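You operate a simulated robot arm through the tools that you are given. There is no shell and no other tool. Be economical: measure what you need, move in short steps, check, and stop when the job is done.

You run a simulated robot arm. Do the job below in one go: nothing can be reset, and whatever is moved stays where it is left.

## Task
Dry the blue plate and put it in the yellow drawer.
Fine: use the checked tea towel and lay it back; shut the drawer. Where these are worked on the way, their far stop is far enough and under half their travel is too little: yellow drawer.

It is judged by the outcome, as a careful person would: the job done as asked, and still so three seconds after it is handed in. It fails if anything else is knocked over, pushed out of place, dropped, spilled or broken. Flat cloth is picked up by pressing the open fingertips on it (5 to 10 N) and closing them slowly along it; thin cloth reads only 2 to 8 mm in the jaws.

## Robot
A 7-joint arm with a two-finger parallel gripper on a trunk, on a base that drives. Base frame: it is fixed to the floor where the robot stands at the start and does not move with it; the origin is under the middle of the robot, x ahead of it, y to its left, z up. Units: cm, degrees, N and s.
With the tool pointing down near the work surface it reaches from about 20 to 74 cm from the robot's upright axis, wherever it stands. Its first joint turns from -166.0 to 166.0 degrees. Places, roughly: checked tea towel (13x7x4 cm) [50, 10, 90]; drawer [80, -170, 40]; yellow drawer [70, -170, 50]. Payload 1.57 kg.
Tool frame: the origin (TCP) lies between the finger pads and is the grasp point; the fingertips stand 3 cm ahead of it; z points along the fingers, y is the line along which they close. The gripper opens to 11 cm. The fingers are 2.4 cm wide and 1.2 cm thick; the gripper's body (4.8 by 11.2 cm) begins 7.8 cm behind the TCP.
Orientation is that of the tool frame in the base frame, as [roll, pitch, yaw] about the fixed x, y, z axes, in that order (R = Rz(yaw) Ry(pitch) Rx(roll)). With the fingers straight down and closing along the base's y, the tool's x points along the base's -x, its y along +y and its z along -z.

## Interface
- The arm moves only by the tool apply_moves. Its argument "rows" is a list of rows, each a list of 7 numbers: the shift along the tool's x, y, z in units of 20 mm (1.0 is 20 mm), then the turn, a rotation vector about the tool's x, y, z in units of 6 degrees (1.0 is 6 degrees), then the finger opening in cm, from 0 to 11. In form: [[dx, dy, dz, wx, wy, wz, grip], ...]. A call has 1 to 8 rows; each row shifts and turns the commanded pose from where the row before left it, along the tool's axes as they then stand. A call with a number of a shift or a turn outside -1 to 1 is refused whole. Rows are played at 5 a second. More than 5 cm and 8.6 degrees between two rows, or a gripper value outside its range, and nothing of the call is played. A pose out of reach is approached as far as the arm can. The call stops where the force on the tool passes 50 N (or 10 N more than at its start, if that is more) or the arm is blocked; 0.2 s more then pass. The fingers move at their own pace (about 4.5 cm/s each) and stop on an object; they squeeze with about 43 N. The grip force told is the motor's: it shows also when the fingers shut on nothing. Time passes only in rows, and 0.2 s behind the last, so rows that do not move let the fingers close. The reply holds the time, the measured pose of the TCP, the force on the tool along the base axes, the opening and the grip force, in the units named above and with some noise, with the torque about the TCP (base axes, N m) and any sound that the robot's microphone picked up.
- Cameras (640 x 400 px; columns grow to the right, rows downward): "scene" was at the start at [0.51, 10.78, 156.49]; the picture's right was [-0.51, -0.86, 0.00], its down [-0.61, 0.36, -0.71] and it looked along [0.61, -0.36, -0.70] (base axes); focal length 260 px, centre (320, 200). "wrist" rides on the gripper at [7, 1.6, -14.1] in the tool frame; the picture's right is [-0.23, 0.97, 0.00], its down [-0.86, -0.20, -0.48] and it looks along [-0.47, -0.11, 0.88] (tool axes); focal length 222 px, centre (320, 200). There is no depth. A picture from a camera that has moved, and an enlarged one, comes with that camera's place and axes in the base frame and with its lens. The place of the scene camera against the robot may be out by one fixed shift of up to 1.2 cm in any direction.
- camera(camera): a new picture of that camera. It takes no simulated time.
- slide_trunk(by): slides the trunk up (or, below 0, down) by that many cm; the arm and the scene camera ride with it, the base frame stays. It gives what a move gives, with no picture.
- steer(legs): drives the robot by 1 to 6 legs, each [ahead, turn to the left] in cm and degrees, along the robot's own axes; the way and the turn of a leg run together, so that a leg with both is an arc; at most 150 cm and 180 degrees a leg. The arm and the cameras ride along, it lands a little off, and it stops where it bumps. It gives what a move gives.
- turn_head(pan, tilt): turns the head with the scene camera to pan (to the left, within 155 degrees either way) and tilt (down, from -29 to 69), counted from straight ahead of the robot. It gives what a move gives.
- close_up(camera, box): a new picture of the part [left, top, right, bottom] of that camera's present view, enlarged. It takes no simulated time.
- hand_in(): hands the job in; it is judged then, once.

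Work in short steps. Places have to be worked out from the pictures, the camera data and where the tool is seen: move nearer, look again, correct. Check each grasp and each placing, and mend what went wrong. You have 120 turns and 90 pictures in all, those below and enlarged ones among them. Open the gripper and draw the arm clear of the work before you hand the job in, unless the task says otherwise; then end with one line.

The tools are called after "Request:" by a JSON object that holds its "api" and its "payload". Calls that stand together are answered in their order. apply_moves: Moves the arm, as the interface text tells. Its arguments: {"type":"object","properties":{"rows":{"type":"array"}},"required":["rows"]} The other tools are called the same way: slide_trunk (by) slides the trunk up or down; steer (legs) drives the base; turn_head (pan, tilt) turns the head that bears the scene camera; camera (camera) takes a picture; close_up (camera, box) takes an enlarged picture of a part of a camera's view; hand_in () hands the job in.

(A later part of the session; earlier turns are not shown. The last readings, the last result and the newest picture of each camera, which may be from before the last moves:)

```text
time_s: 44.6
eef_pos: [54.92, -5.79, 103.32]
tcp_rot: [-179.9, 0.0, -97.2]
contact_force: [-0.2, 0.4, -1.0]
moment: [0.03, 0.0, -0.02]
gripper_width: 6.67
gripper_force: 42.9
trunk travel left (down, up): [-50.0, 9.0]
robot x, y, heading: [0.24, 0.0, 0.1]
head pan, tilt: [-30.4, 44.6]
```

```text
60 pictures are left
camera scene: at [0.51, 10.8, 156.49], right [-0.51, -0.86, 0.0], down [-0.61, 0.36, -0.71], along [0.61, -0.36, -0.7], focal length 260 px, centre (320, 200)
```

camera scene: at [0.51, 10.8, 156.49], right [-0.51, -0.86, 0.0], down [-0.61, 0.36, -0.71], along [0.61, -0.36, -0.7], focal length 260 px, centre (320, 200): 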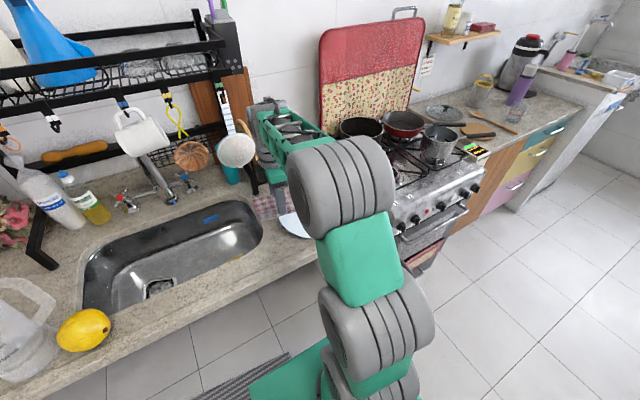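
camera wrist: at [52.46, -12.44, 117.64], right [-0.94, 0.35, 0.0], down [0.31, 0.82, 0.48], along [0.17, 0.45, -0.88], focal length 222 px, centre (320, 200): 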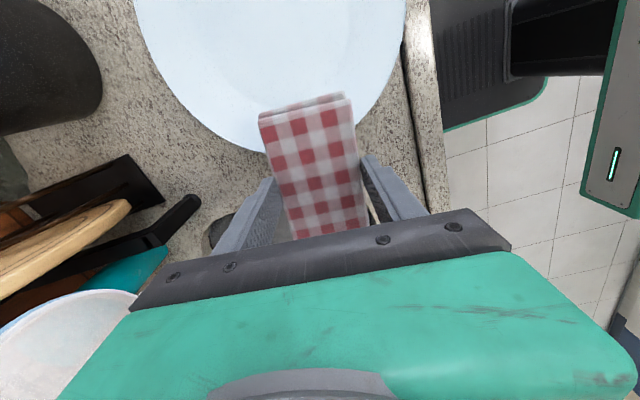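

The plate is dry. I carry the towel back above its place.

Request:
{"api": "apply_moves", "payload": {"rows": [[-0.915, 0.49, 0, 0, 0, 0, 0], [-0.915, 0.49, 0, 0, 0, 0, 0], [-0.915, 0.49, 0, 0, 0, 0, 0], [-0.915, 0.49, 0, 0, 0, 0, 0], [-0.915, 0.49, 0, 0, 0, 0, 0], [-0.915, 0.49, 0, 0, 0, 0, 0], [-0.915, 0.49, 0, 0, 0, 0, 0], [-0.915, 0.49, 0, 0, 0, 0, 0]]}}

Request:
{"api": "apply_moves", "payload": {"rows": [[-0.915, 0.49, 0, 0, 0, 0, 0], [-0.915, 0.49, 0, 0, 0, 0, 0], [0, 0, 1, 0, 0, 0, 0], [0, 0, 1, 0, 0, 0, 0], [0, 0, 1, 0, 0, 0, 0]]}}

Request:
{"api": "camera", "payload": {"camera": "wrist"}}

Request:
{"api": "close_up", "payload": {"camera": "scene", "box": [140, 150, 340, 300]}}

```text
time_s: 46.4
eef_pos: [49.18, 9.73, 103.26]
tcp_rot: [-180.0, 0.0, -97.1]
contact_force: [0.8, 0.0, -1.1]
moment: [-0.04, 0.02, 0.0]
gripper_width: 6.68
gripper_force: 43.0
trunk travel left (down, up): [-50.0, 9.0]
robot x, y, heading: [0.04, 0.34, -0.0]
head pan, tilt: [-30.4, 44.6]
```

```text
time_s: 47.6
eef_pos: [47.7, 13.55, 97.19]
tcp_rot: [-179.9, -0.1, -97.2]
contact_force: [1.2, 0.0, -0.4]
moment: [-0.03, 0.0, -0.04]
gripper_width: 6.68
gripper_force: 42.6
trunk travel left (down, up): [-50.0, 9.0]
robot x, y, heading: [0.21, -0.14, -0.1]
head pan, tilt: [-30.4, 44.6]
```

```text
59 pictures are left
camera wrist: at [45.21, 6.9, 111.43], right [-0.94, 0.35, 0.0], down [0.3, 0.82, 0.48], along [0.17, 0.45, -0.88], focal length 222 px, centre (320, 200)
```

wrist: 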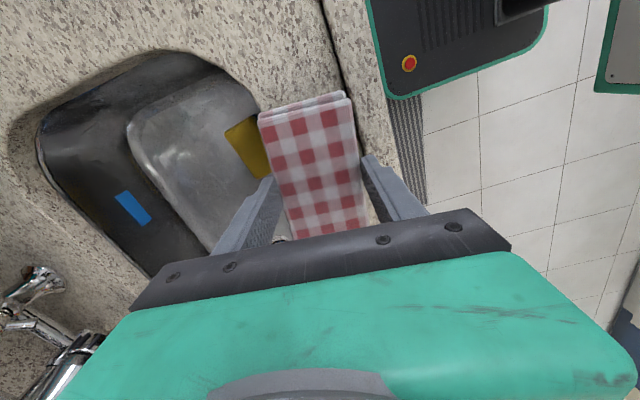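

```text
2.67 times, centred on (240, 225) of scene
camera zoom: at [0.51, 10.8, 156.49], right [-0.51, -0.86, 0.0], down [-0.61, 0.36, -0.71], along [0.61, -0.36, -0.7], focal length 695 px, centre (533, 133)
```

zoom: 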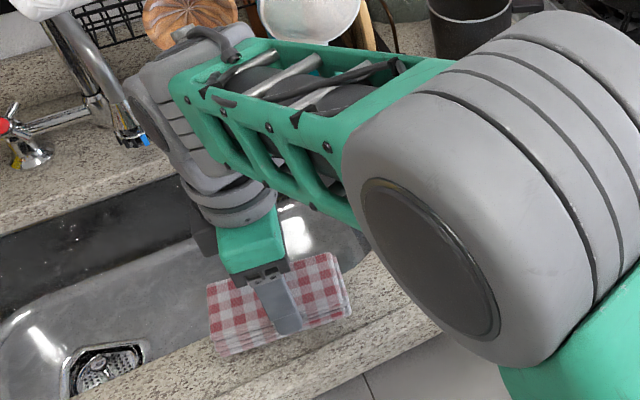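

I set the towel down on its place.

Request:
{"api": "apply_moves", "payload": {"rows": [[0, 0.05, 0.8, 0, 0, 0, 0], [0, 0, 0.4, 0, 0, 0, 0], [0, 0, 0.2, 0, 0, 0, 0]]}}

Request:
{"api": "apply_moves", "payload": {"rows": [[0, 0, 0.1, 0, 0, 0, 0]]}}

```text
time_s: 48.4
eef_pos: [47.57, 13.58, 94.35]
tcp_rot: [-180.0, -0.1, -97.3]
contact_force: [0.7, -0.4, -0.9]
moment: [0.01, 0.0, 0.01]
gripper_width: 6.69
gripper_force: 43.2
trunk travel left (down, up): [-50.0, 9.0]
robot x, y, heading: [0.18, 0.12, 0.2]
head pan, tilt: [-30.4, 44.6]
```

```text
time_s: 48.8
eef_pos: [47.6, 13.51, 94.42]
tcp_rot: [-179.9, 0.0, -97.3]
contact_force: [-2.7, -0.9, 10.5]
moment: [-0.64, 0.31, -0.13]
gripper_width: 6.65
gripper_force: 42.5
trunk travel left (down, up): [-50.0, 9.0]
robot x, y, heading: [-0.31, -0.36, 0.3]
head pan, tilt: [-30.4, 44.6]
```

It touches down (10 N). I open slowly and rise.

Request:
{"api": "apply_moves", "payload": {"rows": [[0, 0, 0, 0, 0, 0, 7.5], [0, 0, 0, 0, 0, 0, 9], [0, 0, 0, 0, 0, 0, 11], [0, 0, 0, 0, 0, 0, 11], [0, 0, -1, 0, 0, 0, 11], [0, 0, -1, 0, 0, 0, 11], [0, 0, -1, 0, 0, 0, 11], [0, 0, -1, 0, 0, 0, 11]]}}

Request:
{"api": "apply_moves", "payload": {"rows": [[0.9, -0.3, -1, 0, 0, 0, 11], [0.9, -0.3, -1, 0, 0, 0, 11], [0.9, -0.3, -1, 0, 0, 0, 11], [0.9, -0.3, -1, 0, 0, 0, 11], [0.9, -0.3, 0, 0, 0, 0, 11], [0.9, -0.3, 0, 0, 0, 0, 11], [0.9, -0.3, 0, 0, 0, 0, 11], [0.9, -0.3, 0, 0, 0, 0, 11]]}}

Request:
{"api": "camera", "payload": {"camera": "scene"}}

Request:
{"api": "camera", "payload": {"camera": "wrist"}}

```text
time_s: 50.6
eef_pos: [47.7, 13.44, 102.22]
tcp_rot: [180.0, -0.1, -97.2]
contact_force: [0.5, -0.5, 0.1]
moment: [-0.01, -0.04, -0.01]
gripper_width: 10.99
gripper_force: 0.1
trunk travel left (down, up): [-50.0, 9.0]
robot x, y, heading: [-0.07, -0.0, -0.0]
head pan, tilt: [-30.4, 44.6]
```

```text
time_s: 52.4
eef_pos: [50.55, -1.34, 110.21]
tcp_rot: [-179.9, 0.0, -97.2]
contact_force: [-0.1, -0.4, 0.1]
moment: [0.02, 0.0, -0.02]
gripper_width: 10.99
gripper_force: 0.1
trunk travel left (down, up): [-50.0, 9.0]
robot x, y, heading: [0.11, 0.15, 0.2]
head pan, tilt: [-30.4, 44.6]
```

```text
57 pictures are left
camera scene: at [0.51, 10.77, 156.49], right [-0.51, -0.86, 0.0], down [-0.61, 0.36, -0.71], along [0.61, -0.36, -0.7], focal length 260 px, centre (320, 200)
```

scene: 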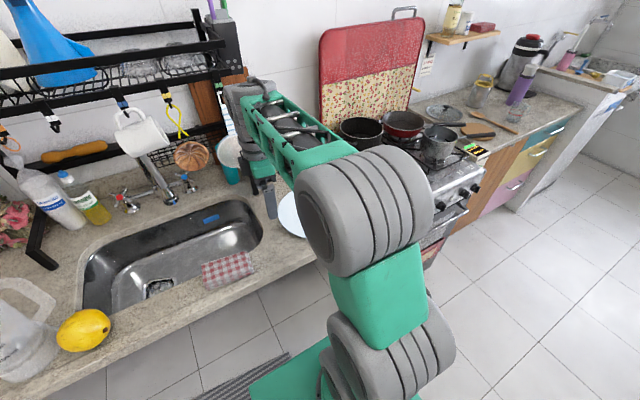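

```text
56 pictures are left
camera wrist: at [48.05, -8.08, 124.5], right [-0.94, 0.35, 0.0], down [0.31, 0.82, 0.48], along [0.17, 0.45, -0.88], focal length 222 px, centre (320, 200)
```

wrist: 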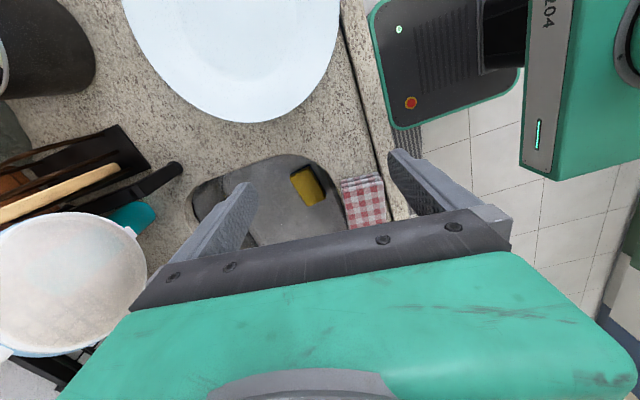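

The towel lies back as it was. Now I tuck the arm in, back off and drive toward the drawers to open the yellow one first.

Request:
{"api": "apply_moves", "payload": {"rows": [[0, 0.95, -0.7, 0, 0, 0, 11], [0, 0.95, -0.7, 0, 0, 0, 11], [0, 0.95, -0.7, 0, 0, 0, 11], [0, 0.95, -0.7, 0, 0, 0, 11], [0, 0.95, -0.7, 0, 0, 0, 11], [0, 0.95, -0.7, 0, 0, 0, 11], [0, 0.95, -0.7, 0, 0, 0, 11], [0, 0.95, -0.7, 0, 0, 0, 11]]}}

Request:
{"api": "steer", "payload": {"legs": [[-25, 0], [0, -90], [120, 0]]}}

Request:
{"api": "turn_head", "payload": {"pan": 45, "tilt": 45}}

Request:
{"api": "camera", "payload": {"camera": "scene"}}

```text
time_s: 54.2
eef_pos: [35.42, 0.55, 121.36]
tcp_rot: [-179.9, 0.0, -97.3]
contact_force: [0.3, 0.2, 0.1]
moment: [-0.03, 0.03, -0.02]
gripper_width: 11.0
gripper_force: 0.0
trunk travel left (down, up): [-50.0, 9.0]
robot x, y, heading: [-0.04, 0.18, -0.2]
head pan, tilt: [-30.4, 44.6]
```

```text
time_s: 65.6
eef_pos: [-29.27, -156.57, 121.48]
tcp_rot: [-179.9, 0.0, 170.7]
contact_force: [0.1, 0.6, -0.6]
moment: [0.03, 0.03, 0.01]
gripper_width: 11.0
gripper_force: 0.0
trunk travel left (down, up): [-50.0, 9.0]
robot x, y, heading: [-28.16, -121.07, -92.2]
head pan, tilt: [-30.4, 44.6]
```

```text
time_s: 67.1
eef_pos: [-29.19, -156.54, 121.46]
tcp_rot: [-180.0, 0.0, 170.7]
contact_force: [0.4, 0.7, -0.2]
moment: [0.01, 0.01, 0.01]
gripper_width: 10.97
gripper_force: 0.1
trunk travel left (down, up): [-50.0, 9.0]
robot x, y, heading: [-28.37, -121.37, -92.2]
head pan, tilt: [45.0, 45.0]
```

```text
55 pictures are left
camera scene: at [-7.72, -122.2, 156.43], right [-0.73, -0.68, 0.0], down [-0.48, 0.52, -0.71], along [0.48, -0.52, -0.71], focal length 260 px, centre (320, 200)
```

scene: 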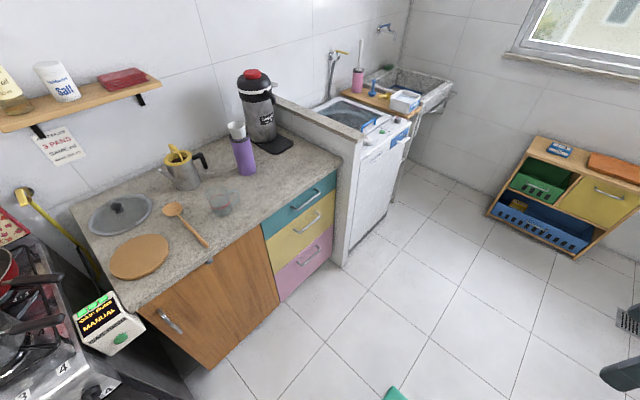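

The yellow drawer named at about [70, -170] is the middle one in the cabinet (teal / yellow / pink). I look closer for measuring.

Request:
{"api": "close_up", "payload": {"camera": "scene", "box": [240, 160, 360, 310]}}

```text
2.67 times, centred on (300, 235) of scene
camera zoom: at [-7.72, -122.2, 156.43], right [-0.73, -0.68, 0.0], down [-0.48, 0.52, -0.71], along [0.48, -0.52, -0.71], focal length 695 px, centre (373, 107)
```

zoom: 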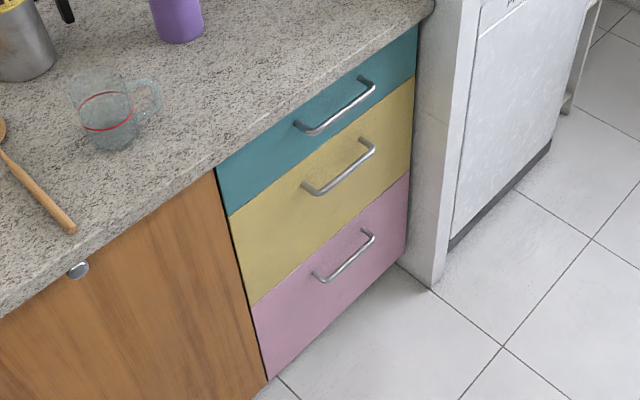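

Drawer face at x about 46.5, y -151..-192; yellow spans z 52..76; its handle at about (43, -170, 73). I drive in front of it and face it.

Request:
{"api": "steer", "payload": {"legs": [[49, 0], [0, 92]]}}

Request:
{"api": "turn_head", "payload": {"pan": 0, "tilt": 50}}

Request:
{"api": "camera", "payload": {"camera": "scene"}}

```text
time_s: 73.9
eef_pos: [5.15, -169.02, 121.35]
tcp_rot: [-179.9, 0.0, -96.7]
contact_force: [0.7, -0.1, 0.3]
moment: [0.02, 0.02, 0.01]
gripper_width: 11.0
gripper_force: 0.1
trunk travel left (down, up): [-50.0, 9.0]
robot x, y, heading: [-30.16, -169.49, 0.6]
head pan, tilt: [45.0, 45.0]
```

```text
time_s: 75.0
eef_pos: [5.17, -169.07, 121.3]
tcp_rot: [-179.9, 0.0, -96.5]
contact_force: [0.0, 0.9, 0.6]
moment: [-0.01, -0.01, 0.01]
gripper_width: 11.01
gripper_force: 0.1
trunk travel left (down, up): [-50.0, 9.0]
robot x, y, heading: [-29.87, -169.98, 0.4]
head pan, tilt: [0.0, 50.0]
```

```text
53 pictures are left
camera scene: at [-29.2, -154.97, 155.74], right [0.01, -1.0, 0.0], down [-0.77, -0.01, -0.64], along [0.64, 0.01, -0.77], focal length 260 px, centre (320, 200)
```

scene: 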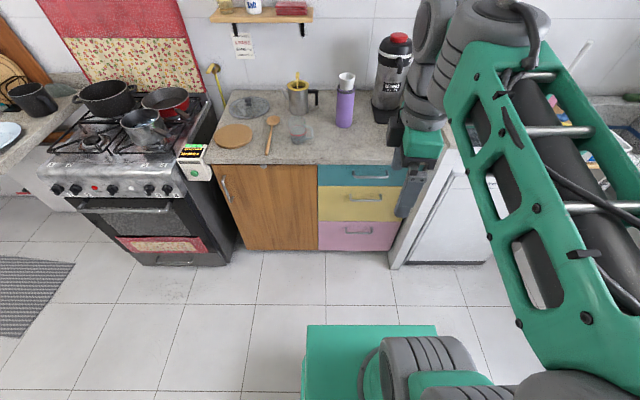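

I set up the hand: move forward, then pitch the fingers to point at the drawer (closing vertically).

Request:
{"api": "apply_moves", "payload": {"rows": [[0, 0, 0, 0, 0, -1, 11], [0, -1, 0, 0, 0, 0, 11], [0, -1, 0, 0, 0, 0, 11], [0, -1, 0, 0, 0, 0, 11], [0, -1, 0, 0, 0, 0, 11], [0, -1, 0, 0, 0, 0, 11], [0, -1, 0, 0, 0, 0, 11], [0, -1, 0, 0, 0, 0, 11]]}}

Request:
{"api": "apply_moves", "payload": {"rows": [[0, 0, 0, 1, 0, 0, 11], [0, 0, 0, 1, 0, 0, 11], [0, 0, 0, 1, 0, 0, 11], [0, 0, 0, 1, 0, 0, 11], [0, 0, 0, 1, 0, 0, 11], [0, 0, 0, 1, 0, 0, 11], [0, 0, 0, 1, 0, 0, 11], [0, 0, 0, 1, 0, 0, 11]]}}

Request:
{"api": "apply_moves", "payload": {"rows": [[0, 0, 0, 1, 0, 0, 11], [0, 0, 0, 1, 0, 0, 11], [0, 0, 0, 1, 0, 0, 11], [0, 0, 0, 1, 0, 0, 11], [0, 0, 0, 1, 0, 0, 11], [0, 0, 0, 1, 0, 0, 11], [0, 0, 0, 1, 0, 0, 11]]}}

Request:
{"api": "slide_trunk", "payload": {"by": -40}}

Request:
{"api": "camera", "payload": {"camera": "scene"}}

Request:
{"api": "camera", "payload": {"camera": "wrist"}}

```text
time_s: 76.8
eef_pos: [19.32, -169.06, 121.32]
tcp_rot: [-179.9, -0.1, -90.5]
contact_force: [-0.6, -1.0, -0.1]
moment: [0.01, 0.01, -0.01]
gripper_width: 11.0
gripper_force: 0.1
trunk travel left (down, up): [-50.0, 9.0]
robot x, y, heading: [-30.23, -169.58, 0.5]
head pan, tilt: [0.0, 50.0]
```

```text
time_s: 78.6
eef_pos: [19.23, -169.08, 121.41]
tcp_rot: [-131.9, 0.1, -90.5]
contact_force: [0.2, 0.2, 0.0]
moment: [0.03, 0.01, -0.02]
gripper_width: 10.98
gripper_force: 0.1
trunk travel left (down, up): [-50.0, 9.0]
robot x, y, heading: [-30.15, -170.18, 0.6]
head pan, tilt: [0.0, 50.0]
```

```text
time_s: 80.4
eef_pos: [20.26, -169.75, 115.89]
tcp_rot: [-96.6, -0.6, -91.3]
contact_force: [-0.2, -0.6, -0.3]
moment: [0.01, 0.0, 0.0]
gripper_width: 10.98
gripper_force: 0.0
trunk travel left (down, up): [-50.0, 9.0]
robot x, y, heading: [-30.39, -170.1, 0.7]
head pan, tilt: [0.0, 50.0]
stopped in row 7: the arm was blocked; the commanded pose is now the measured one
```

```text
time_s: 84.3
eef_pos: [20.7, -169.81, 74.14]
tcp_rot: [-98.9, -0.9, -91.1]
contact_force: [0.6, 0.0, -1.2]
moment: [-0.02, 0.01, -0.04]
gripper_width: 11.01
gripper_force: 0.0
trunk travel left (down, up): [-10.0, 49.0]
robot x, y, heading: [-30.11, -170.07, 0.5]
head pan, tilt: [0.0, 50.0]
```

```text
52 pictures are left
camera scene: at [-28.46, -154.99, 115.7], right [0.01, -1.0, 0.0], down [-0.77, -0.01, -0.64], along [0.64, 0.01, -0.77], focal length 260 px, centre (320, 200)
```

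scene: 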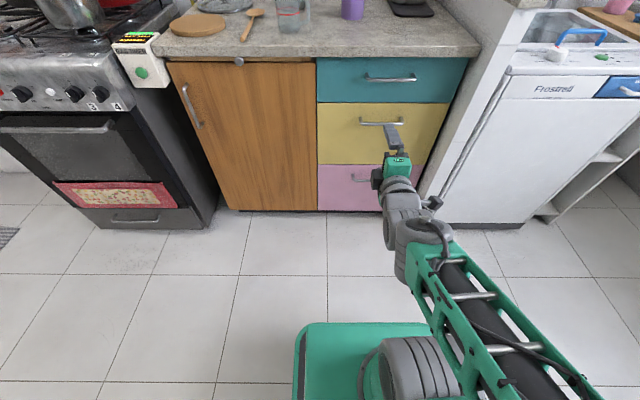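

```text
51 pictures are left
camera wrist: at [6.39, -176.35, 74.95], right [-0.15, 0.22, -0.97], down [-0.42, 0.87, 0.26], along [0.89, 0.45, -0.04], focal length 222 px, centre (320, 200)
```

wrist: 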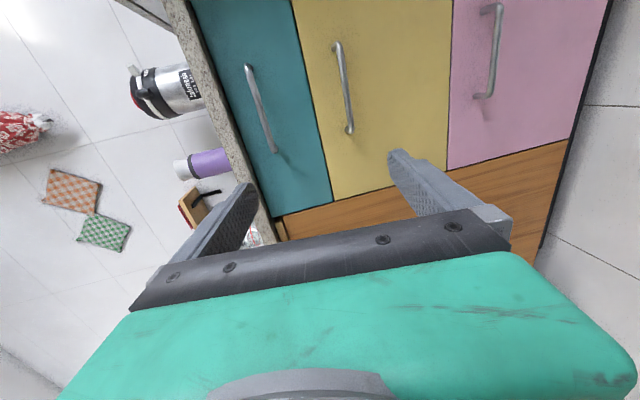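

Intersecting the views puts the bar at about (47, -174.5, 65). I align height and y, then drive forward 15 cm.

Request:
{"api": "slide_trunk", "payload": {"by": -9}}

Request:
{"api": "apply_moves", "payload": {"rows": [[0.8, 0, 0, 0, 0, 0, 11], [0.8, 0, 0, 0, 0, 0, 11], [0.75, 0, 0, 0, 0, 0, 11]]}}

Request:
{"api": "steer", "payload": {"legs": [[15, 0]]}}

Request:
{"api": "camera", "payload": {"camera": "wrist"}}

Request:
{"api": "camera", "payload": {"camera": "scene"}}

```text
time_s: 85.5
eef_pos: [20.77, -169.78, 65.06]
tcp_rot: [-98.9, -0.7, -91.2]
contact_force: [-0.1, -0.9, -0.3]
moment: [0.01, 0.01, -0.01]
gripper_width: 11.02
gripper_force: 0.0
trunk travel left (down, up): [-1.0, 58.0]
robot x, y, heading: [-30.31, -169.77, 0.4]
head pan, tilt: [0.0, 50.0]
```

```text
time_s: 86.3
eef_pos: [21.0, -172.81, 65.95]
tcp_rot: [-98.0, 0.4, -88.7]
contact_force: [6.4, 1.4, -2.7]
moment: [0.01, -0.17, -0.07]
gripper_width: 11.0
gripper_force: 0.0
trunk travel left (down, up): [-1.0, 58.0]
robot x, y, heading: [-30.27, -169.95, 0.7]
head pan, tilt: [0.0, 50.0]
```

```text
time_s: 87.7
eef_pos: [35.97, -174.04, 66.13]
tcp_rot: [-98.1, 0.2, -90.6]
contact_force: [0.4, 0.4, 0.0]
moment: [0.03, -0.02, -0.01]
gripper_width: 10.97
gripper_force: 0.1
trunk travel left (down, up): [-1.0, 58.0]
robot x, y, heading: [-15.1, -170.02, 0.7]
head pan, tilt: [0.0, 50.0]
```

```text
50 pictures are left
camera wrist: at [21.7, -180.79, 66.55], right [-0.13, 0.23, -0.96], down [-0.44, 0.86, 0.27], along [0.89, 0.46, -0.01], focal length 222 px, centre (320, 200)
```

wrist: 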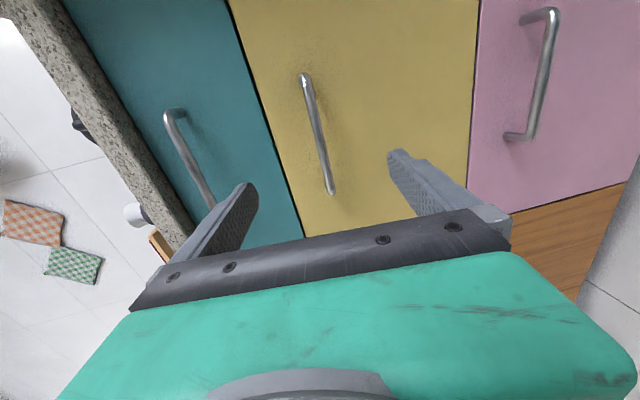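

```text
49 pictures are left
camera scene: at [-13.08, -155.32, 106.85], right [0.01, -1.0, -0.01], down [-0.77, -0.01, -0.63], along [0.63, 0.01, -0.77], focal length 260 px, centre (320, 200)
```

scene: 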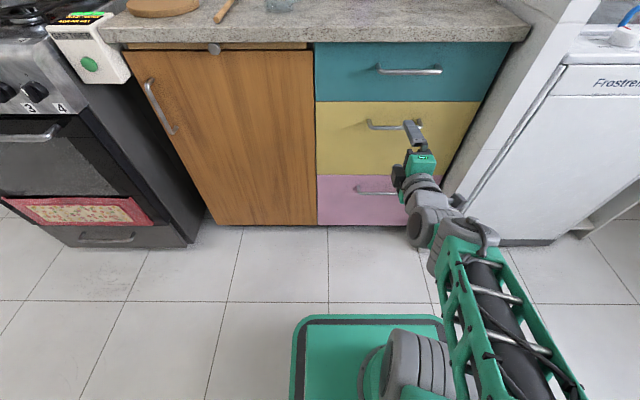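

The bar reads (47, -175, 64.5), straight along my finger axis. I advance 10.3 cm.

Request:
{"api": "apply_moves", "payload": {"rows": [[0, 0, 1, 0, 0, 0, 11], [0, 0, 1, 0, 0, 0, 11], [0, 0, 1, 0, 0, 0, 11], [0, 0, 1, 0, 0, 0, 11], [0, 0, 0.6, 0, 0, 0, 11]]}}

Request:
{"api": "camera", "payload": {"camera": "wrist"}}

Request:
{"api": "close_up", "payload": {"camera": "scene", "box": [300, 60, 500, 220]}}

```text
time_s: 88.9
eef_pos: [44.63, -173.77, 65.46]
tcp_rot: [-97.2, 0.0, -90.5]
contact_force: [0.0, 0.8, -0.2]
moment: [-0.03, 0.02, -0.02]
gripper_width: 11.01
gripper_force: 0.0
trunk travel left (down, up): [-1.0, 58.0]
robot x, y, heading: [-15.39, -169.53, 0.7]
head pan, tilt: [0.0, 50.0]
```

```text
48 pictures are left
camera wrist: at [30.32, -180.53, 65.72], right [-0.12, 0.23, -0.97], down [-0.44, 0.86, 0.26], along [0.89, 0.46, 0.0], focal length 222 px, centre (320, 200)
```

wrist: 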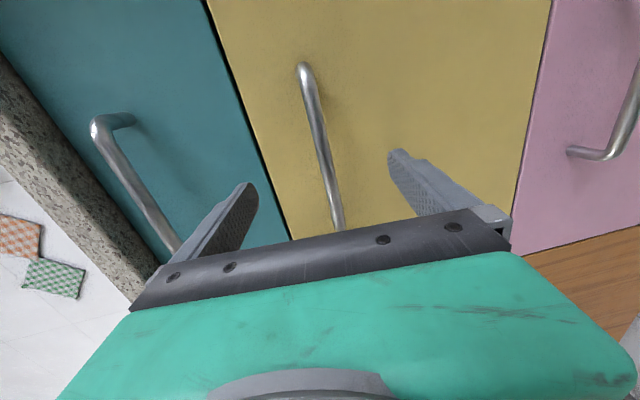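

```text
2.50 times, centred on (400, 140) of scene
camera zoom: at [-14.07, -154.81, 106.74], right [0.01, -1.0, 0.0], down [-0.77, -0.01, -0.64], along [0.64, 0.01, -0.77], focal length 651 px, centre (120, 350)
```

zoom: 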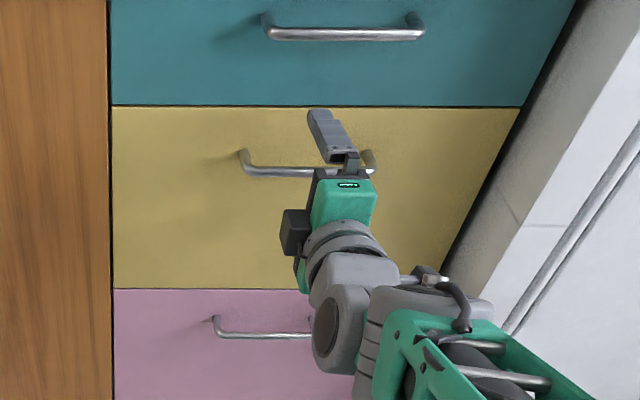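

The bar lies between the fingers. I advance 1.5 cm more and close.

Request:
{"api": "apply_moves", "payload": {"rows": [[0, 0, 0.4, 0, 0, 0, 11], [0, 0, 0.35, 0, 0, 0, 11]]}}

Request:
{"api": "apply_moves", "payload": {"rows": [[0, 0, 0, 0, 0, 0, 7], [0, 0, 0, 0, 0, 0, 3], [0, 0, 0, 0, 0, 0, 0], [0, 0, 0, 0, 0, 0, 0], [0, 0, 0, 0, 0, 0, 0], [0, 0, 0, 0, 0, 0, 0]]}}

Request:
{"api": "camera", "payload": {"camera": "wrist"}}

```text
time_s: 89.5
eef_pos: [46.04, -173.84, 65.2]
tcp_rot: [-97.3, -0.2, -90.6]
contact_force: [-0.2, 0.4, -0.6]
moment: [0.01, 0.0, 0.02]
gripper_width: 10.99
gripper_force: 0.1
trunk travel left (down, up): [-1.0, 58.0]
robot x, y, heading: [-14.87, -169.72, 0.8]
head pan, tilt: [0.0, 50.0]
```

```text
time_s: 90.9
eef_pos: [45.99, -173.9, 64.46]
tcp_rot: [-98.1, 0.0, -90.6]
contact_force: [-5.7, -0.2, -18.7]
moment: [-0.09, 0.41, 0.01]
gripper_width: 1.19
gripper_force: 13.7
trunk travel left (down, up): [-1.0, 58.0]
robot x, y, heading: [-15.1, -170.09, 0.9]
head pan, tilt: [0.0, 50.0]
```

```text
46 pictures are left
camera wrist: at [31.65, -180.6, 65.06], right [-0.14, 0.23, -0.96], down [-0.44, 0.86, 0.26], along [0.89, 0.46, -0.02], focal length 222 px, centre (320, 200)
```

wrist: 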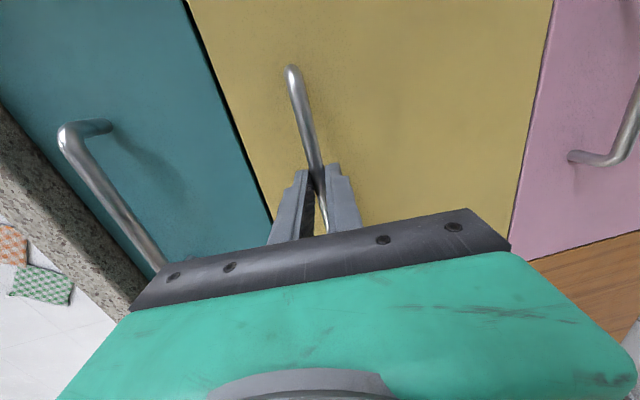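

The bar is held (1.19 cm). I ease the vertical load and pull by backing the base.

Request:
{"api": "apply_moves", "payload": {"rows": [[0, 0.3, 0, 0, 0, 0, 0]]}}

Request:
{"api": "steer", "payload": {"legs": [[-10, 0]]}}

```text
time_s: 91.3
eef_pos: [45.93, -173.93, 64.56]
tcp_rot: [-97.5, -0.2, -90.5]
contact_force: [-9.6, 1.5, -13.6]
moment: [0.02, 0.35, -0.09]
gripper_width: 1.21
gripper_force: 29.6
trunk travel left (down, up): [-1.0, 58.0]
robot x, y, heading: [-14.96, -169.65, 0.7]
head pan, tilt: [0.0, 50.0]
```

```text
time_s: 92.4
eef_pos: [36.2, -173.86, 64.62]
tcp_rot: [-97.4, -0.1, -90.6]
contact_force: [1.1, 16.3, -15.7]
moment: [0.1, 0.33, 0.93]
gripper_width: 1.16
gripper_force: 29.1
trunk travel left (down, up): [-1.0, 58.0]
robot x, y, heading: [-24.86, -170.11, 0.8]
head pan, tilt: [0.0, 50.0]
```

The drawer follows. I pull on.

Request:
{"api": "steer", "payload": {"legs": [[-12, 0]]}}

Request:
{"api": "steer", "payload": {"legs": [[-12, 0]]}}

Request:
{"api": "camera", "payload": {"camera": "scene"}}

```text
time_s: 93.7
eef_pos: [24.31, -173.96, 64.43]
tcp_rot: [-97.5, 0.0, -90.3]
contact_force: [0.3, 22.1, -4.9]
moment: [-0.03, 0.06, 0.61]
gripper_width: 1.18
gripper_force: 29.2
trunk travel left (down, up): [-1.0, 58.0]
robot x, y, heading: [-36.82, -169.84, 0.6]
head pan, tilt: [0.0, 50.0]
```

```text
time_s: 94.9
eef_pos: [12.31, -174.09, 64.5]
tcp_rot: [-97.5, 0.1, -90.5]
contact_force: [0.3, 22.2, -1.0]
moment: [-0.17, 0.0, 0.56]
gripper_width: 1.18
gripper_force: 29.1
trunk travel left (down, up): [-1.0, 58.0]
robot x, y, heading: [-48.88, -169.97, 0.7]
head pan, tilt: [0.0, 50.0]
```

```text
45 pictures are left
camera scene: at [-47.75, -155.09, 106.72], right [0.01, -1.0, 0.0], down [-0.77, -0.01, -0.64], along [0.64, 0.01, -0.77], focal length 260 px, centre (320, 200)
```

scene: 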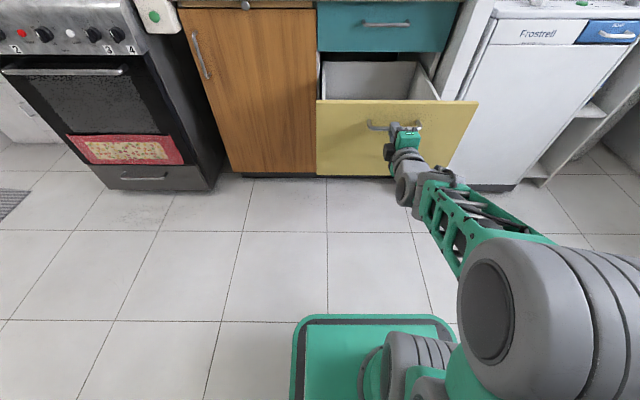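

Opened 34 cm so far; I try further toward its stop.

Request:
{"api": "steer", "payload": {"legs": [[-6, 0]]}}

```text
time_s: 95.9
eef_pos: [6.25, -174.19, 64.52]
tcp_rot: [-97.5, 0.2, -90.4]
contact_force: [1.4, 6.9, -0.8]
moment: [-0.3, 0.02, 0.41]
gripper_width: 1.16
gripper_force: 29.0
trunk travel left (down, up): [-1.0, 58.0]
robot x, y, heading: [-54.51, -170.21, 0.9]
head pan, tilt: [0.0, 50.0]
```

Request:
{"api": "steer", "payload": {"legs": [[-4, 0]]}}

Request:
{"api": "camera", "payload": {"camera": "scene"}}

```text
time_s: 96.8
eef_pos: [2.27, -174.45, 64.4]
tcp_rot: [-97.4, 0.2, -90.4]
contact_force: [-0.2, -0.4, -0.5]
moment: [0.0, -0.01, -0.01]
gripper_width: 0.0
gripper_force: 21.4
trunk travel left (down, up): [-1.0, 58.0]
robot x, y, heading: [-58.33, -170.58, 0.9]
head pan, tilt: [0.0, 50.0]
```

```text
44 pictures are left
camera scene: at [-57.78, -155.33, 106.74], right [0.01, -1.0, 0.0], down [-0.77, -0.01, -0.64], along [0.64, 0.01, -0.77], focal length 260 px, centre (320, 200)
```

scene: 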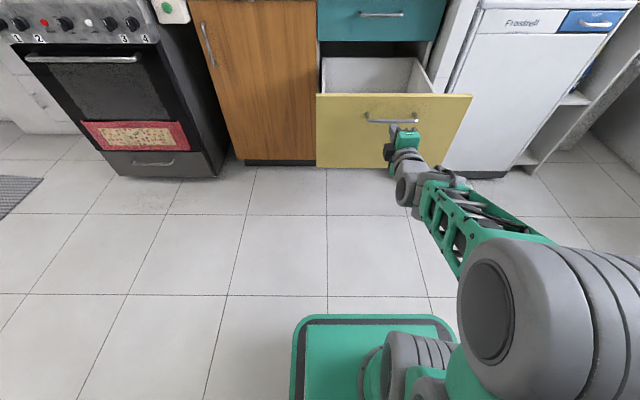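

The drawer is at its stop (about 40 cm) and the hand came off free. I back away, raise the trunk and look in.

Request:
{"api": "steer", "payload": {"legs": [[-12, 0]]}}

Request:
{"api": "slide_trunk", "payload": {"by": 49}}

Request:
{"api": "turn_head", "payload": {"pan": -6, "tilt": 42}}

Request:
{"api": "close_up", "payload": {"camera": "scene", "box": [220, 60, 440, 280]}}

```text
time_s: 98.0
eef_pos: [-9.74, -174.4, 64.41]
tcp_rot: [-97.5, 0.2, -90.4]
contact_force: [0.6, 0.0, -0.1]
moment: [0.0, 0.0, 0.0]
gripper_width: 0.0
gripper_force: 21.7
trunk travel left (down, up): [-1.0, 58.0]
robot x, y, heading: [-70.99, -170.12, 0.7]
head pan, tilt: [0.0, 50.0]
```

```text
refused: 49 is not a number from -40 to 40
```

```text
time_s: 98.7
eef_pos: [-9.74, -174.52, 64.39]
tcp_rot: [-97.5, 0.2, -90.4]
contact_force: [0.3, -0.4, -0.5]
moment: [0.0, -0.01, 0.02]
gripper_width: 0.0
gripper_force: 21.4
trunk travel left (down, up): [-1.0, 58.0]
robot x, y, heading: [-71.16, -170.65, 0.5]
head pan, tilt: [-6.0, 42.0]
```

```text
1.82 times, centred on (330, 170) of scene
camera zoom: at [-69.13, -156.33, 107.86], right [-0.09, -1.0, 0.0], down [-0.67, 0.06, -0.74], along [0.74, -0.07, -0.67], focal length 474 px, centre (302, 254)
```

zoom: 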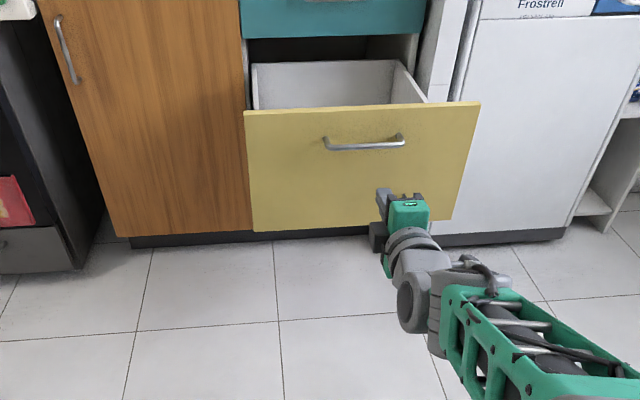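

Trunk steps are capped at 40; I raise by 40 and 9 and look again.

Request:
{"api": "slide_trunk", "payload": {"by": 40}}

Request:
{"api": "slide_trunk", "payload": {"by": 17}}

Request:
{"api": "steer", "payload": {"legs": [[14, 0]]}}

Request:
{"api": "close_up", "payload": {"camera": "scene", "box": [220, 100, 500, 320]}}

```text
time_s: 102.5
eef_pos: [-9.69, -174.45, 104.38]
tcp_rot: [-97.5, 0.3, -90.3]
contact_force: [0.3, 0.3, 0.3]
moment: [-0.04, 0.02, -0.01]
gripper_width: 0.01
gripper_force: 20.7
trunk travel left (down, up): [-41.0, 18.0]
robot x, y, heading: [-71.02, -170.46, 0.6]
head pan, tilt: [-6.0, 42.0]
```

```text
time_s: 104.4
eef_pos: [-9.71, -174.5, 121.51]
tcp_rot: [-97.5, 0.2, -90.5]
contact_force: [-0.3, -0.3, -0.2]
moment: [-0.03, -0.01, -0.01]
gripper_width: 0.03
gripper_force: 21.1
trunk travel left (down, up): [-58.0, 1.0]
robot x, y, heading: [-71.01, -170.77, 0.8]
head pan, tilt: [-6.0, 42.0]
```

```text
time_s: 105.8
eef_pos: [4.39, -174.57, 121.48]
tcp_rot: [-97.6, 0.2, -90.6]
contact_force: [0.3, -0.1, 0.6]
moment: [0.02, 0.01, -0.01]
gripper_width: 0.01
gripper_force: 21.3
trunk travel left (down, up): [-58.0, 1.0]
robot x, y, heading: [-56.41, -170.04, 0.4]
head pan, tilt: [-6.0, 42.0]
```

```text
1.82 times, centred on (360, 210) of scene
camera zoom: at [-54.89, -156.2, 164.86], right [-0.1, -1.0, 0.0], down [-0.67, 0.06, -0.74], along [0.74, -0.07, -0.67], focal length 474 px, centre (247, 182)
```

zoom: 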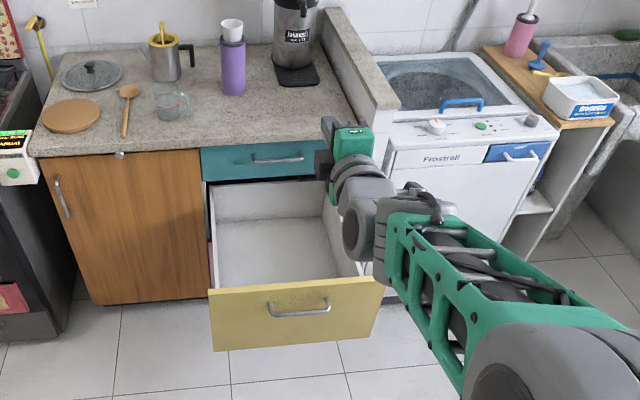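

The drawer is open, empty and deep enough (inside about x 11–46, y -156..-190, floor z about 61). I drive back to the plate.

Request:
{"api": "steer", "payload": {"legs": [[0, 90], [150, 0], [0, -90], [32, 0]]}}

Request:
{"api": "turn_head", "payload": {"pan": 0, "tilt": 40}}

Request:
{"api": "camera", "payload": {"camera": "scene"}}

```text
time_s: 122.6
eef_pos: [36.79, -24.84, 121.36]
tcp_rot: [-97.6, 0.2, -91.4]
contact_force: [1.0, 0.5, -0.2]
moment: [-0.01, 0.02, -0.03]
gripper_width: 0.0
gripper_force: 21.2
trunk travel left (down, up): [-58.0, 1.0]
robot x, y, heading: [-24.1, -19.98, -0.1]
head pan, tilt: [-6.0, 42.0]
```

```text
time_s: 123.3
eef_pos: [36.75, -24.9, 121.42]
tcp_rot: [-97.4, 0.2, -91.3]
contact_force: [0.8, 0.1, 0.2]
moment: [0.0, 0.04, 0.02]
gripper_width: 0.0
gripper_force: 21.2
trunk travel left (down, up): [-58.0, 1.0]
robot x, y, heading: [-23.97, -19.95, -0.2]
head pan, tilt: [0.0, 40.0]
```

```text
41 pictures are left
camera scene: at [-22.15, -4.89, 165.15], right [0.0, -1.0, 0.0], down [-0.64, 0.0, -0.77], along [0.77, 0.0, -0.64], focal length 260 px, centre (320, 200)
```

scene: 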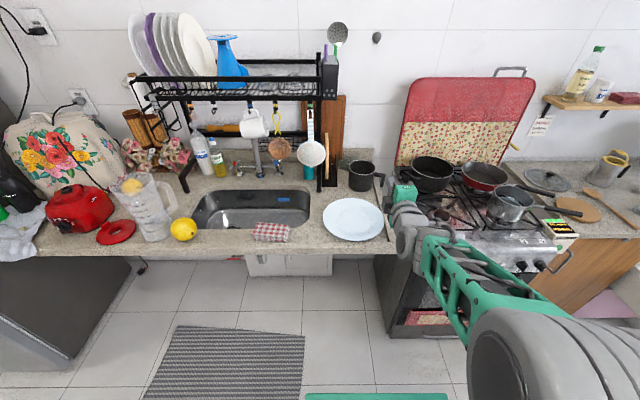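

Plate centre about (54.8, -18.4). I lower the hand to counter level in front of it to view its rim height from the side.

Request:
{"api": "slide_trunk", "payload": {"by": -22}}

Request:
{"api": "camera", "payload": {"camera": "wrist"}}

```text
time_s: 125.6
eef_pos: [36.65, -24.88, 99.4]
tcp_rot: [-97.5, 0.2, -91.3]
contact_force: [-0.4, 0.2, 0.8]
moment: [-0.01, 0.0, 0.02]
gripper_width: 0.0
gripper_force: 20.6
trunk travel left (down, up): [-36.0, 23.0]
robot x, y, heading: [-24.46, -19.57, -0.2]
head pan, tilt: [0.0, 40.0]
```

```text
40 pictures are left
camera wrist: at [22.34, -31.38, 99.85], right [-0.12, 0.23, -0.96], down [-0.43, 0.86, 0.26], along [0.9, 0.45, -0.01], focal length 222 px, centre (320, 200)
```

wrist: 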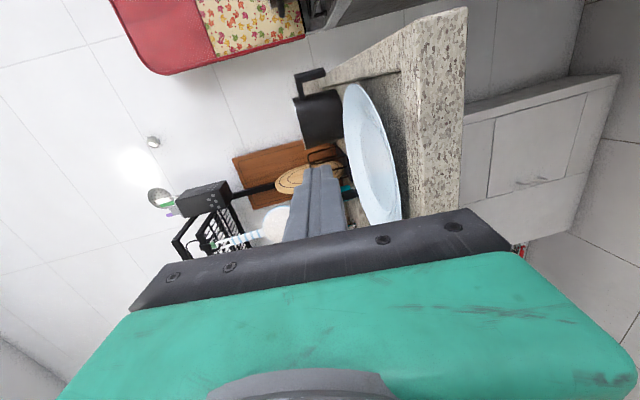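

Request:
{"api": "close_up", "payload": {"camera": "wrist", "box": [320, 60, 480, 230]}}

```text
2.35 times, centred on (400, 145) of wrist
camera zoom: at [22.34, -31.38, 99.85], right [-0.12, 0.23, -0.96], down [-0.43, 0.86, 0.26], along [0.9, 0.45, -0.01], focal length 523 px, centre (132, 329)
```

zoom: 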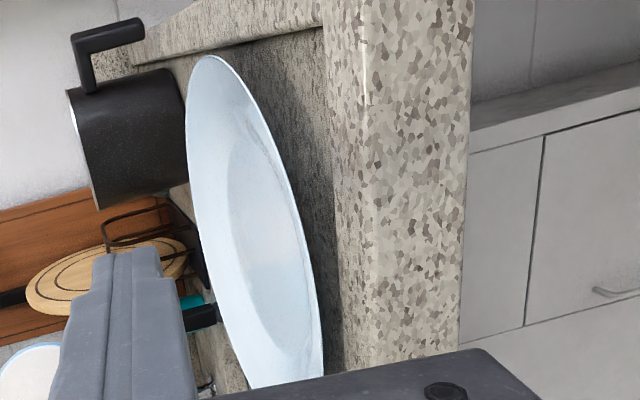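

The rim's underside stands about 1.8 cm over the counter, whose front edge is at x about 42. I will press closed fingertips on the plate and drag it 5 cm toward me so the rim overhangs the edge for a deep grip. First pitch the fingers down 50° and centre on the plate.

Request:
{"api": "apply_moves", "payload": {"rows": [[-0.45, 0, 0, -1, 0, 0, 0], [-0.45, 0, 0, -1, 0, 0, 0], [-0.45, 0, 0, -1, 0, 0, 0], [-0.45, 0, 0, -1, 0, 0, 0], [-0.45, 0, 0, -1, 0, 0, 0], [-0.45, 0, 0, -1, 0, 0, 0], [-0.45, 0, 0, -1, 0, 0.2, 0]]}}

Request:
{"api": "steer", "payload": {"legs": [[14, 0]]}}

Request:
{"api": "camera", "payload": {"camera": "wrist"}}

```text
time_s: 127.2
eef_pos: [36.94, -18.44, 99.5]
tcp_rot: [-139.7, 1.0, -92.2]
contact_force: [0.0, -0.2, 1.0]
moment: [0.01, -0.02, -0.02]
gripper_width: 0.0
gripper_force: 21.7
trunk travel left (down, up): [-36.0, 23.0]
robot x, y, heading: [-24.17, -19.53, -0.1]
head pan, tilt: [0.0, 40.0]
```

```text
time_s: 128.5
eef_pos: [50.96, -18.43, 99.45]
tcp_rot: [-139.7, 1.0, -92.1]
contact_force: [-0.4, -0.4, 0.1]
moment: [-0.02, 0.0, 0.01]
gripper_width: 0.0
gripper_force: 21.3
trunk travel left (down, up): [-36.0, 23.0]
robot x, y, heading: [-9.84, -19.81, 0.1]
head pan, tilt: [0.0, 40.0]
```

```text
38 pictures are left
camera wrist: at [40.32, -25.08, 109.22], right [-0.73, 0.27, -0.63], down [-0.13, 0.85, 0.51], along [0.67, 0.45, -0.59], focal length 222 px, centre (320, 200)
```

wrist: 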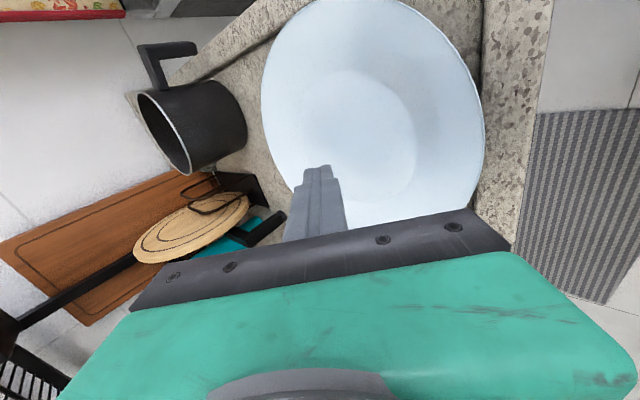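

Plate centre reads (54, -19.7). I go down onto the flat.

Request:
{"api": "apply_moves", "payload": {"rows": [[0.3, 0.65, 0.76, 0, 0, 0, 0], [0.3, 0.65, 0.76, 0, 0, 0, 0], [0, 0.49, 0.57, 0, 0, 0, 0], [0, 0.1, 0.114, 0, 0, 0, 0], [0, 0.1, 0.114, 0, 0, 0, 0]]}}

Request:
{"api": "apply_moves", "payload": {"rows": [[0, 0.1, 0.114, 0, 0, 0, 0], [0, 0.1, 0.114, 0, 0, 0, 0]]}}

Request:
{"api": "apply_moves", "payload": {"rows": [[0, 0.1, 0.114, 0, 0, 0, 0], [0, 0.1, 0.114, 0, 0, 0, 0]]}}

```text
time_s: 129.7
eef_pos: [51.1, -19.5, 93.25]
tcp_rot: [-139.6, 1.1, -92.2]
contact_force: [-0.4, -0.7, 0.0]
moment: [0.01, 0.0, -0.02]
gripper_width: 0.0
gripper_force: 21.5
trunk travel left (down, up): [-36.0, 23.0]
robot x, y, heading: [-10.14, -19.88, 0.0]
head pan, tilt: [0.0, 40.0]
```

```text
time_s: 130.3
eef_pos: [50.92, -19.37, 92.85]
tcp_rot: [-139.5, 0.9, -92.1]
contact_force: [-0.4, -0.4, 0.3]
moment: [0.04, 0.01, 0.02]
gripper_width: 0.0
gripper_force: 21.8
trunk travel left (down, up): [-36.0, 23.0]
robot x, y, heading: [-10.08, -20.0, -0.1]
head pan, tilt: [0.0, 40.0]
```

```text
time_s: 130.9
eef_pos: [50.81, -19.44, 92.54]
tcp_rot: [-139.2, 1.1, -92.1]
contact_force: [-4.7, 1.0, 13.9]
moment: [-0.08, -0.01, -0.02]
gripper_width: 0.0
gripper_force: 21.0
trunk travel left (down, up): [-36.0, 23.0]
robot x, y, heading: [-9.88, -19.65, 0.1]
head pan, tilt: [0.0, 40.0]
```

14 N of contact. I drag back 5 cm.

Request:
{"api": "apply_moves", "payload": {"rows": [[0, 0.42, -0.29, 0, 0, 0, 0], [0, 0.38, -0.325, 0, 0, 0, 0], [0, 0.38, -0.325, 0, 0, 0, 0], [0, 0.38, -0.325, 0, 0, 0, 0], [0, 0.38, -0.325, 0, 0, 0, 0]]}}

Request:
{"api": "camera", "payload": {"camera": "wrist"}}

Request:
{"api": "close_up", "payload": {"camera": "scene", "box": [240, 190, 440, 330]}}

```text
time_s: 132.1
eef_pos: [46.35, -19.23, 92.98]
tcp_rot: [-138.4, 1.1, -92.1]
contact_force: [25.2, -2.0, 34.6]
moment: [0.1, -1.13, -0.07]
gripper_width: 0.01
gripper_force: 20.8
trunk travel left (down, up): [-36.0, 23.0]
robot x, y, heading: [-10.29, -19.61, 0.2]
head pan, tilt: [0.0, 40.0]
```

```text
37 pictures are left
camera wrist: at [35.57, -25.92, 102.46], right [-0.72, 0.27, -0.64], down [-0.14, 0.85, 0.51], along [0.68, 0.45, -0.57], focal length 222 px, centre (320, 200)
```

wrist: 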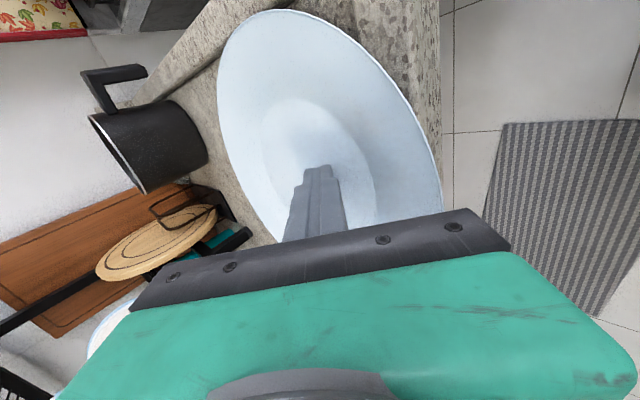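

```text
2.86 times, centred on (340, 260) of scene
camera zoom: at [-8.06, -4.94, 143.18], right [0.0, -1.0, 0.0], down [-0.64, 0.0, -0.77], along [0.77, 0.0, -0.64], focal length 744 px, centre (263, 29)
```

zoom: 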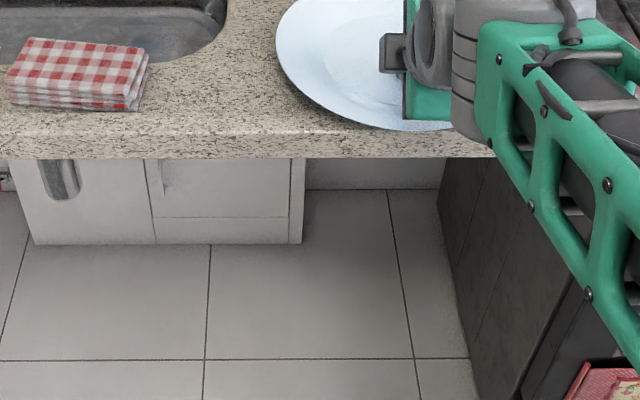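

The plate moved, and now something resists (25 N); I lift off and look.

Request:
{"api": "apply_moves", "payload": {"rows": [[0, -0.5, -0.55, 0, 0, 0, 0], [0, -0.65, -0.76, 0, 0, 0, 0], [0, -0.65, -0.76, 0, 0, 0, 0]]}}

Request:
{"api": "camera", "payload": {"camera": "wrist"}}

Request:
{"api": "close_up", "payload": {"camera": "scene", "box": [300, 170, 400, 240]}}

```text
time_s: 132.9
eef_pos: [46.05, -19.29, 97.34]
tcp_rot: [-139.9, 0.9, -92.2]
contact_force: [0.2, 0.3, 0.1]
moment: [-0.01, -0.02, 0.0]
gripper_width: 0.0
gripper_force: 21.0
trunk travel left (down, up): [-36.0, 23.0]
robot x, y, heading: [-10.02, -19.75, -0.2]
head pan, tilt: [0.0, 40.0]
```

```text
35 pictures are left
camera wrist: at [35.41, -26.01, 107.12], right [-0.73, 0.27, -0.62], down [-0.13, 0.85, 0.51], along [0.67, 0.45, -0.59], focal length 222 px, centre (320, 200)
```

wrist: 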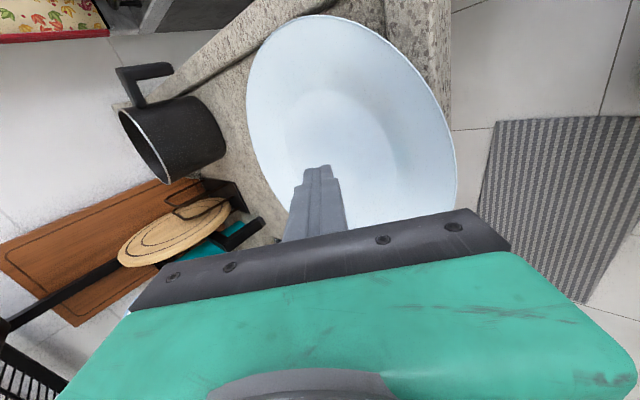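

```text
5.71 times, centred on (350, 205) of scene
camera zoom: at [-8.13, -4.92, 143.14], right [0.0, -1.0, 0.0], down [-0.64, 0.0, -0.77], along [0.77, 0.0, -0.64], focal length 1488 px, centre (149, 171)
```

zoom: 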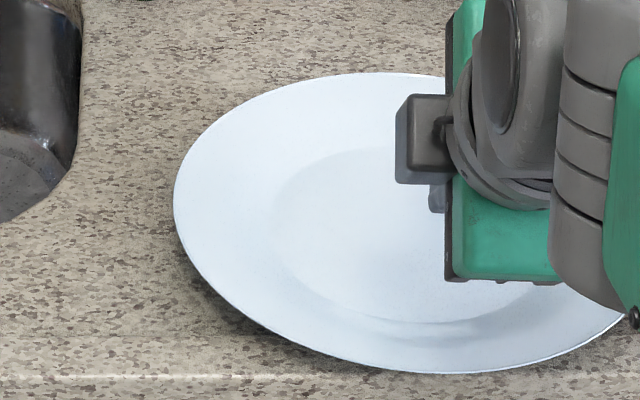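

Plate now centred at (51.1, -18.5) with its front edge at x about 39, overhanging the counter edge by 2 cm or more. I back off, lower the finger pitch to 20° and prepare to slide the fingers over the rim.

Request:
{"api": "steer", "payload": {"legs": [[-17, 0]]}}

Request:
{"api": "apply_moves", "payload": {"rows": [[-0.2, 0, 0, 1, 0, 0, 2.5], [-0.2, 0, 0, 1, 0, 0, 2.5], [0, 0, 0, 1, 0, 0, 2.5], [0, 0, 0, 1, 0, -0.3, 2.5], [0, 0, 0, 1, 0, 0, 2.5]]}}

Request:
{"api": "camera", "payload": {"camera": "wrist"}}

```text
time_s: 134.4
eef_pos: [28.92, -19.41, 97.56]
tcp_rot: [-139.6, 1.0, -92.2]
contact_force: [-0.2, 0.0, -0.4]
moment: [0.02, -0.01, 0.03]
gripper_width: 0.0
gripper_force: 21.7
trunk travel left (down, up): [-36.0, 23.0]
robot x, y, heading: [-27.39, -20.02, -0.2]
head pan, tilt: [0.0, 40.0]
```

```text
time_s: 135.6
eef_pos: [29.05, -18.68, 97.52]
tcp_rot: [-109.6, -0.5, -91.3]
contact_force: [0.1, -0.5, 0.0]
moment: [0.0, -0.01, -0.02]
gripper_width: 2.52
gripper_force: 0.0
trunk travel left (down, up): [-36.0, 23.0]
robot x, y, heading: [-27.15, -19.43, -0.1]
head pan, tilt: [0.0, 40.0]
```

```text
33 pictures are left
camera wrist: at [14.92, -25.13, 100.94], right [-0.32, 0.23, -0.92], down [-0.36, 0.87, 0.34], along [0.87, 0.44, -0.19], focal length 222 px, centre (320, 200)
```

wrist: 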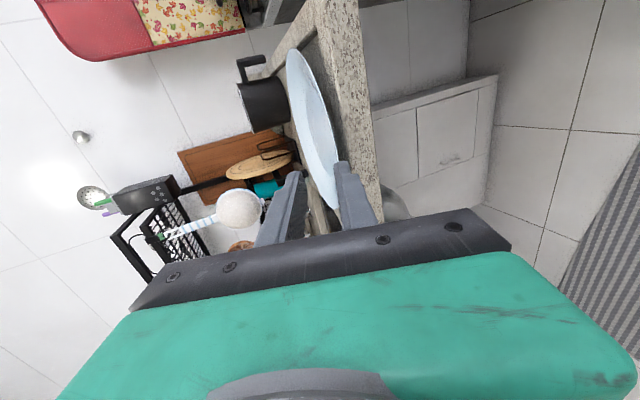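

Elevation 19.6°. I drop onto the approach line and advance till the tips are just in front of the rim.

Request:
{"api": "apply_moves", "payload": {"rows": [[0, 0.64, 0.23, 0, 0, 0, 2.5], [0, 0.63, 0.22, 0, 0, 0, 2.5], [0, 0, 1, 0, 0, 0, 2.5], [0, 0, 1, 0, 0, 0, 2.5], [0, 0, 1, 0, 0, 0, 2.5]]}}

Request:
{"api": "close_up", "payload": {"camera": "wrist", "box": [220, 30, 460, 240]}}

Request:
{"api": "close_up", "payload": {"camera": "scene", "box": [300, 170, 420, 270]}}

```text
time_s: 136.8
eef_pos: [34.71, -18.76, 92.87]
tcp_rot: [-109.4, -0.5, -91.3]
contact_force: [-1.3, 0.1, 0.5]
moment: [0.03, -0.02, -0.02]
gripper_width: 2.5
gripper_force: 0.1
trunk travel left (down, up): [-36.0, 23.0]
robot x, y, heading: [-27.64, -19.95, -0.3]
head pan, tilt: [0.0, 40.0]
```

```text
1.90 times, centred on (340, 135) of wrist
camera zoom: at [20.63, -25.35, 96.24], right [-0.32, 0.23, -0.92], down [-0.36, 0.87, 0.34], along [0.87, 0.44, -0.2], focal length 423 px, centre (282, 324)
```

zoom: 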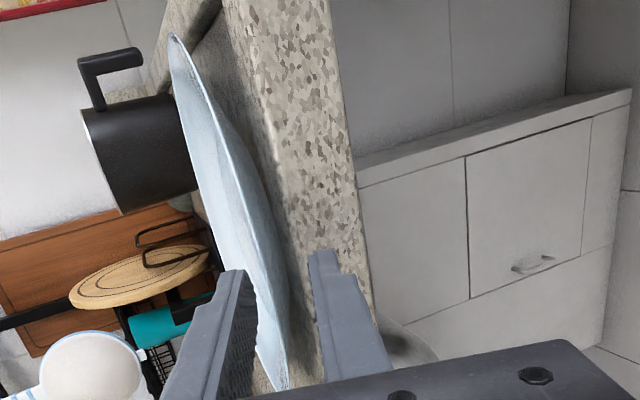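

```text
4.00 times, centred on (360, 220) of scene
camera zoom: at [-25.27, -4.88, 143.15], right [0.0, -1.0, 0.0], down [-0.64, 0.0, -0.77], along [0.77, 0.0, -0.64], focal length 1042 px, centre (160, 120)
```

zoom: 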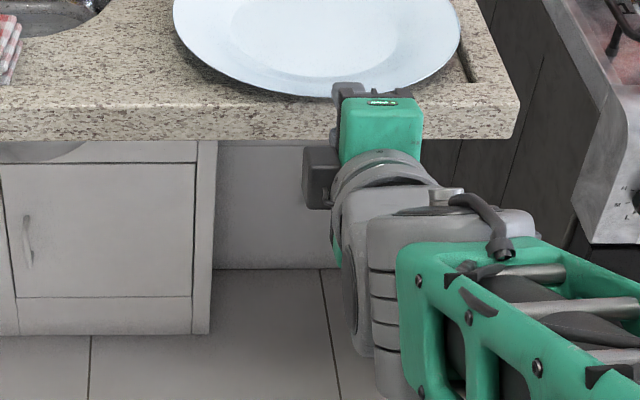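

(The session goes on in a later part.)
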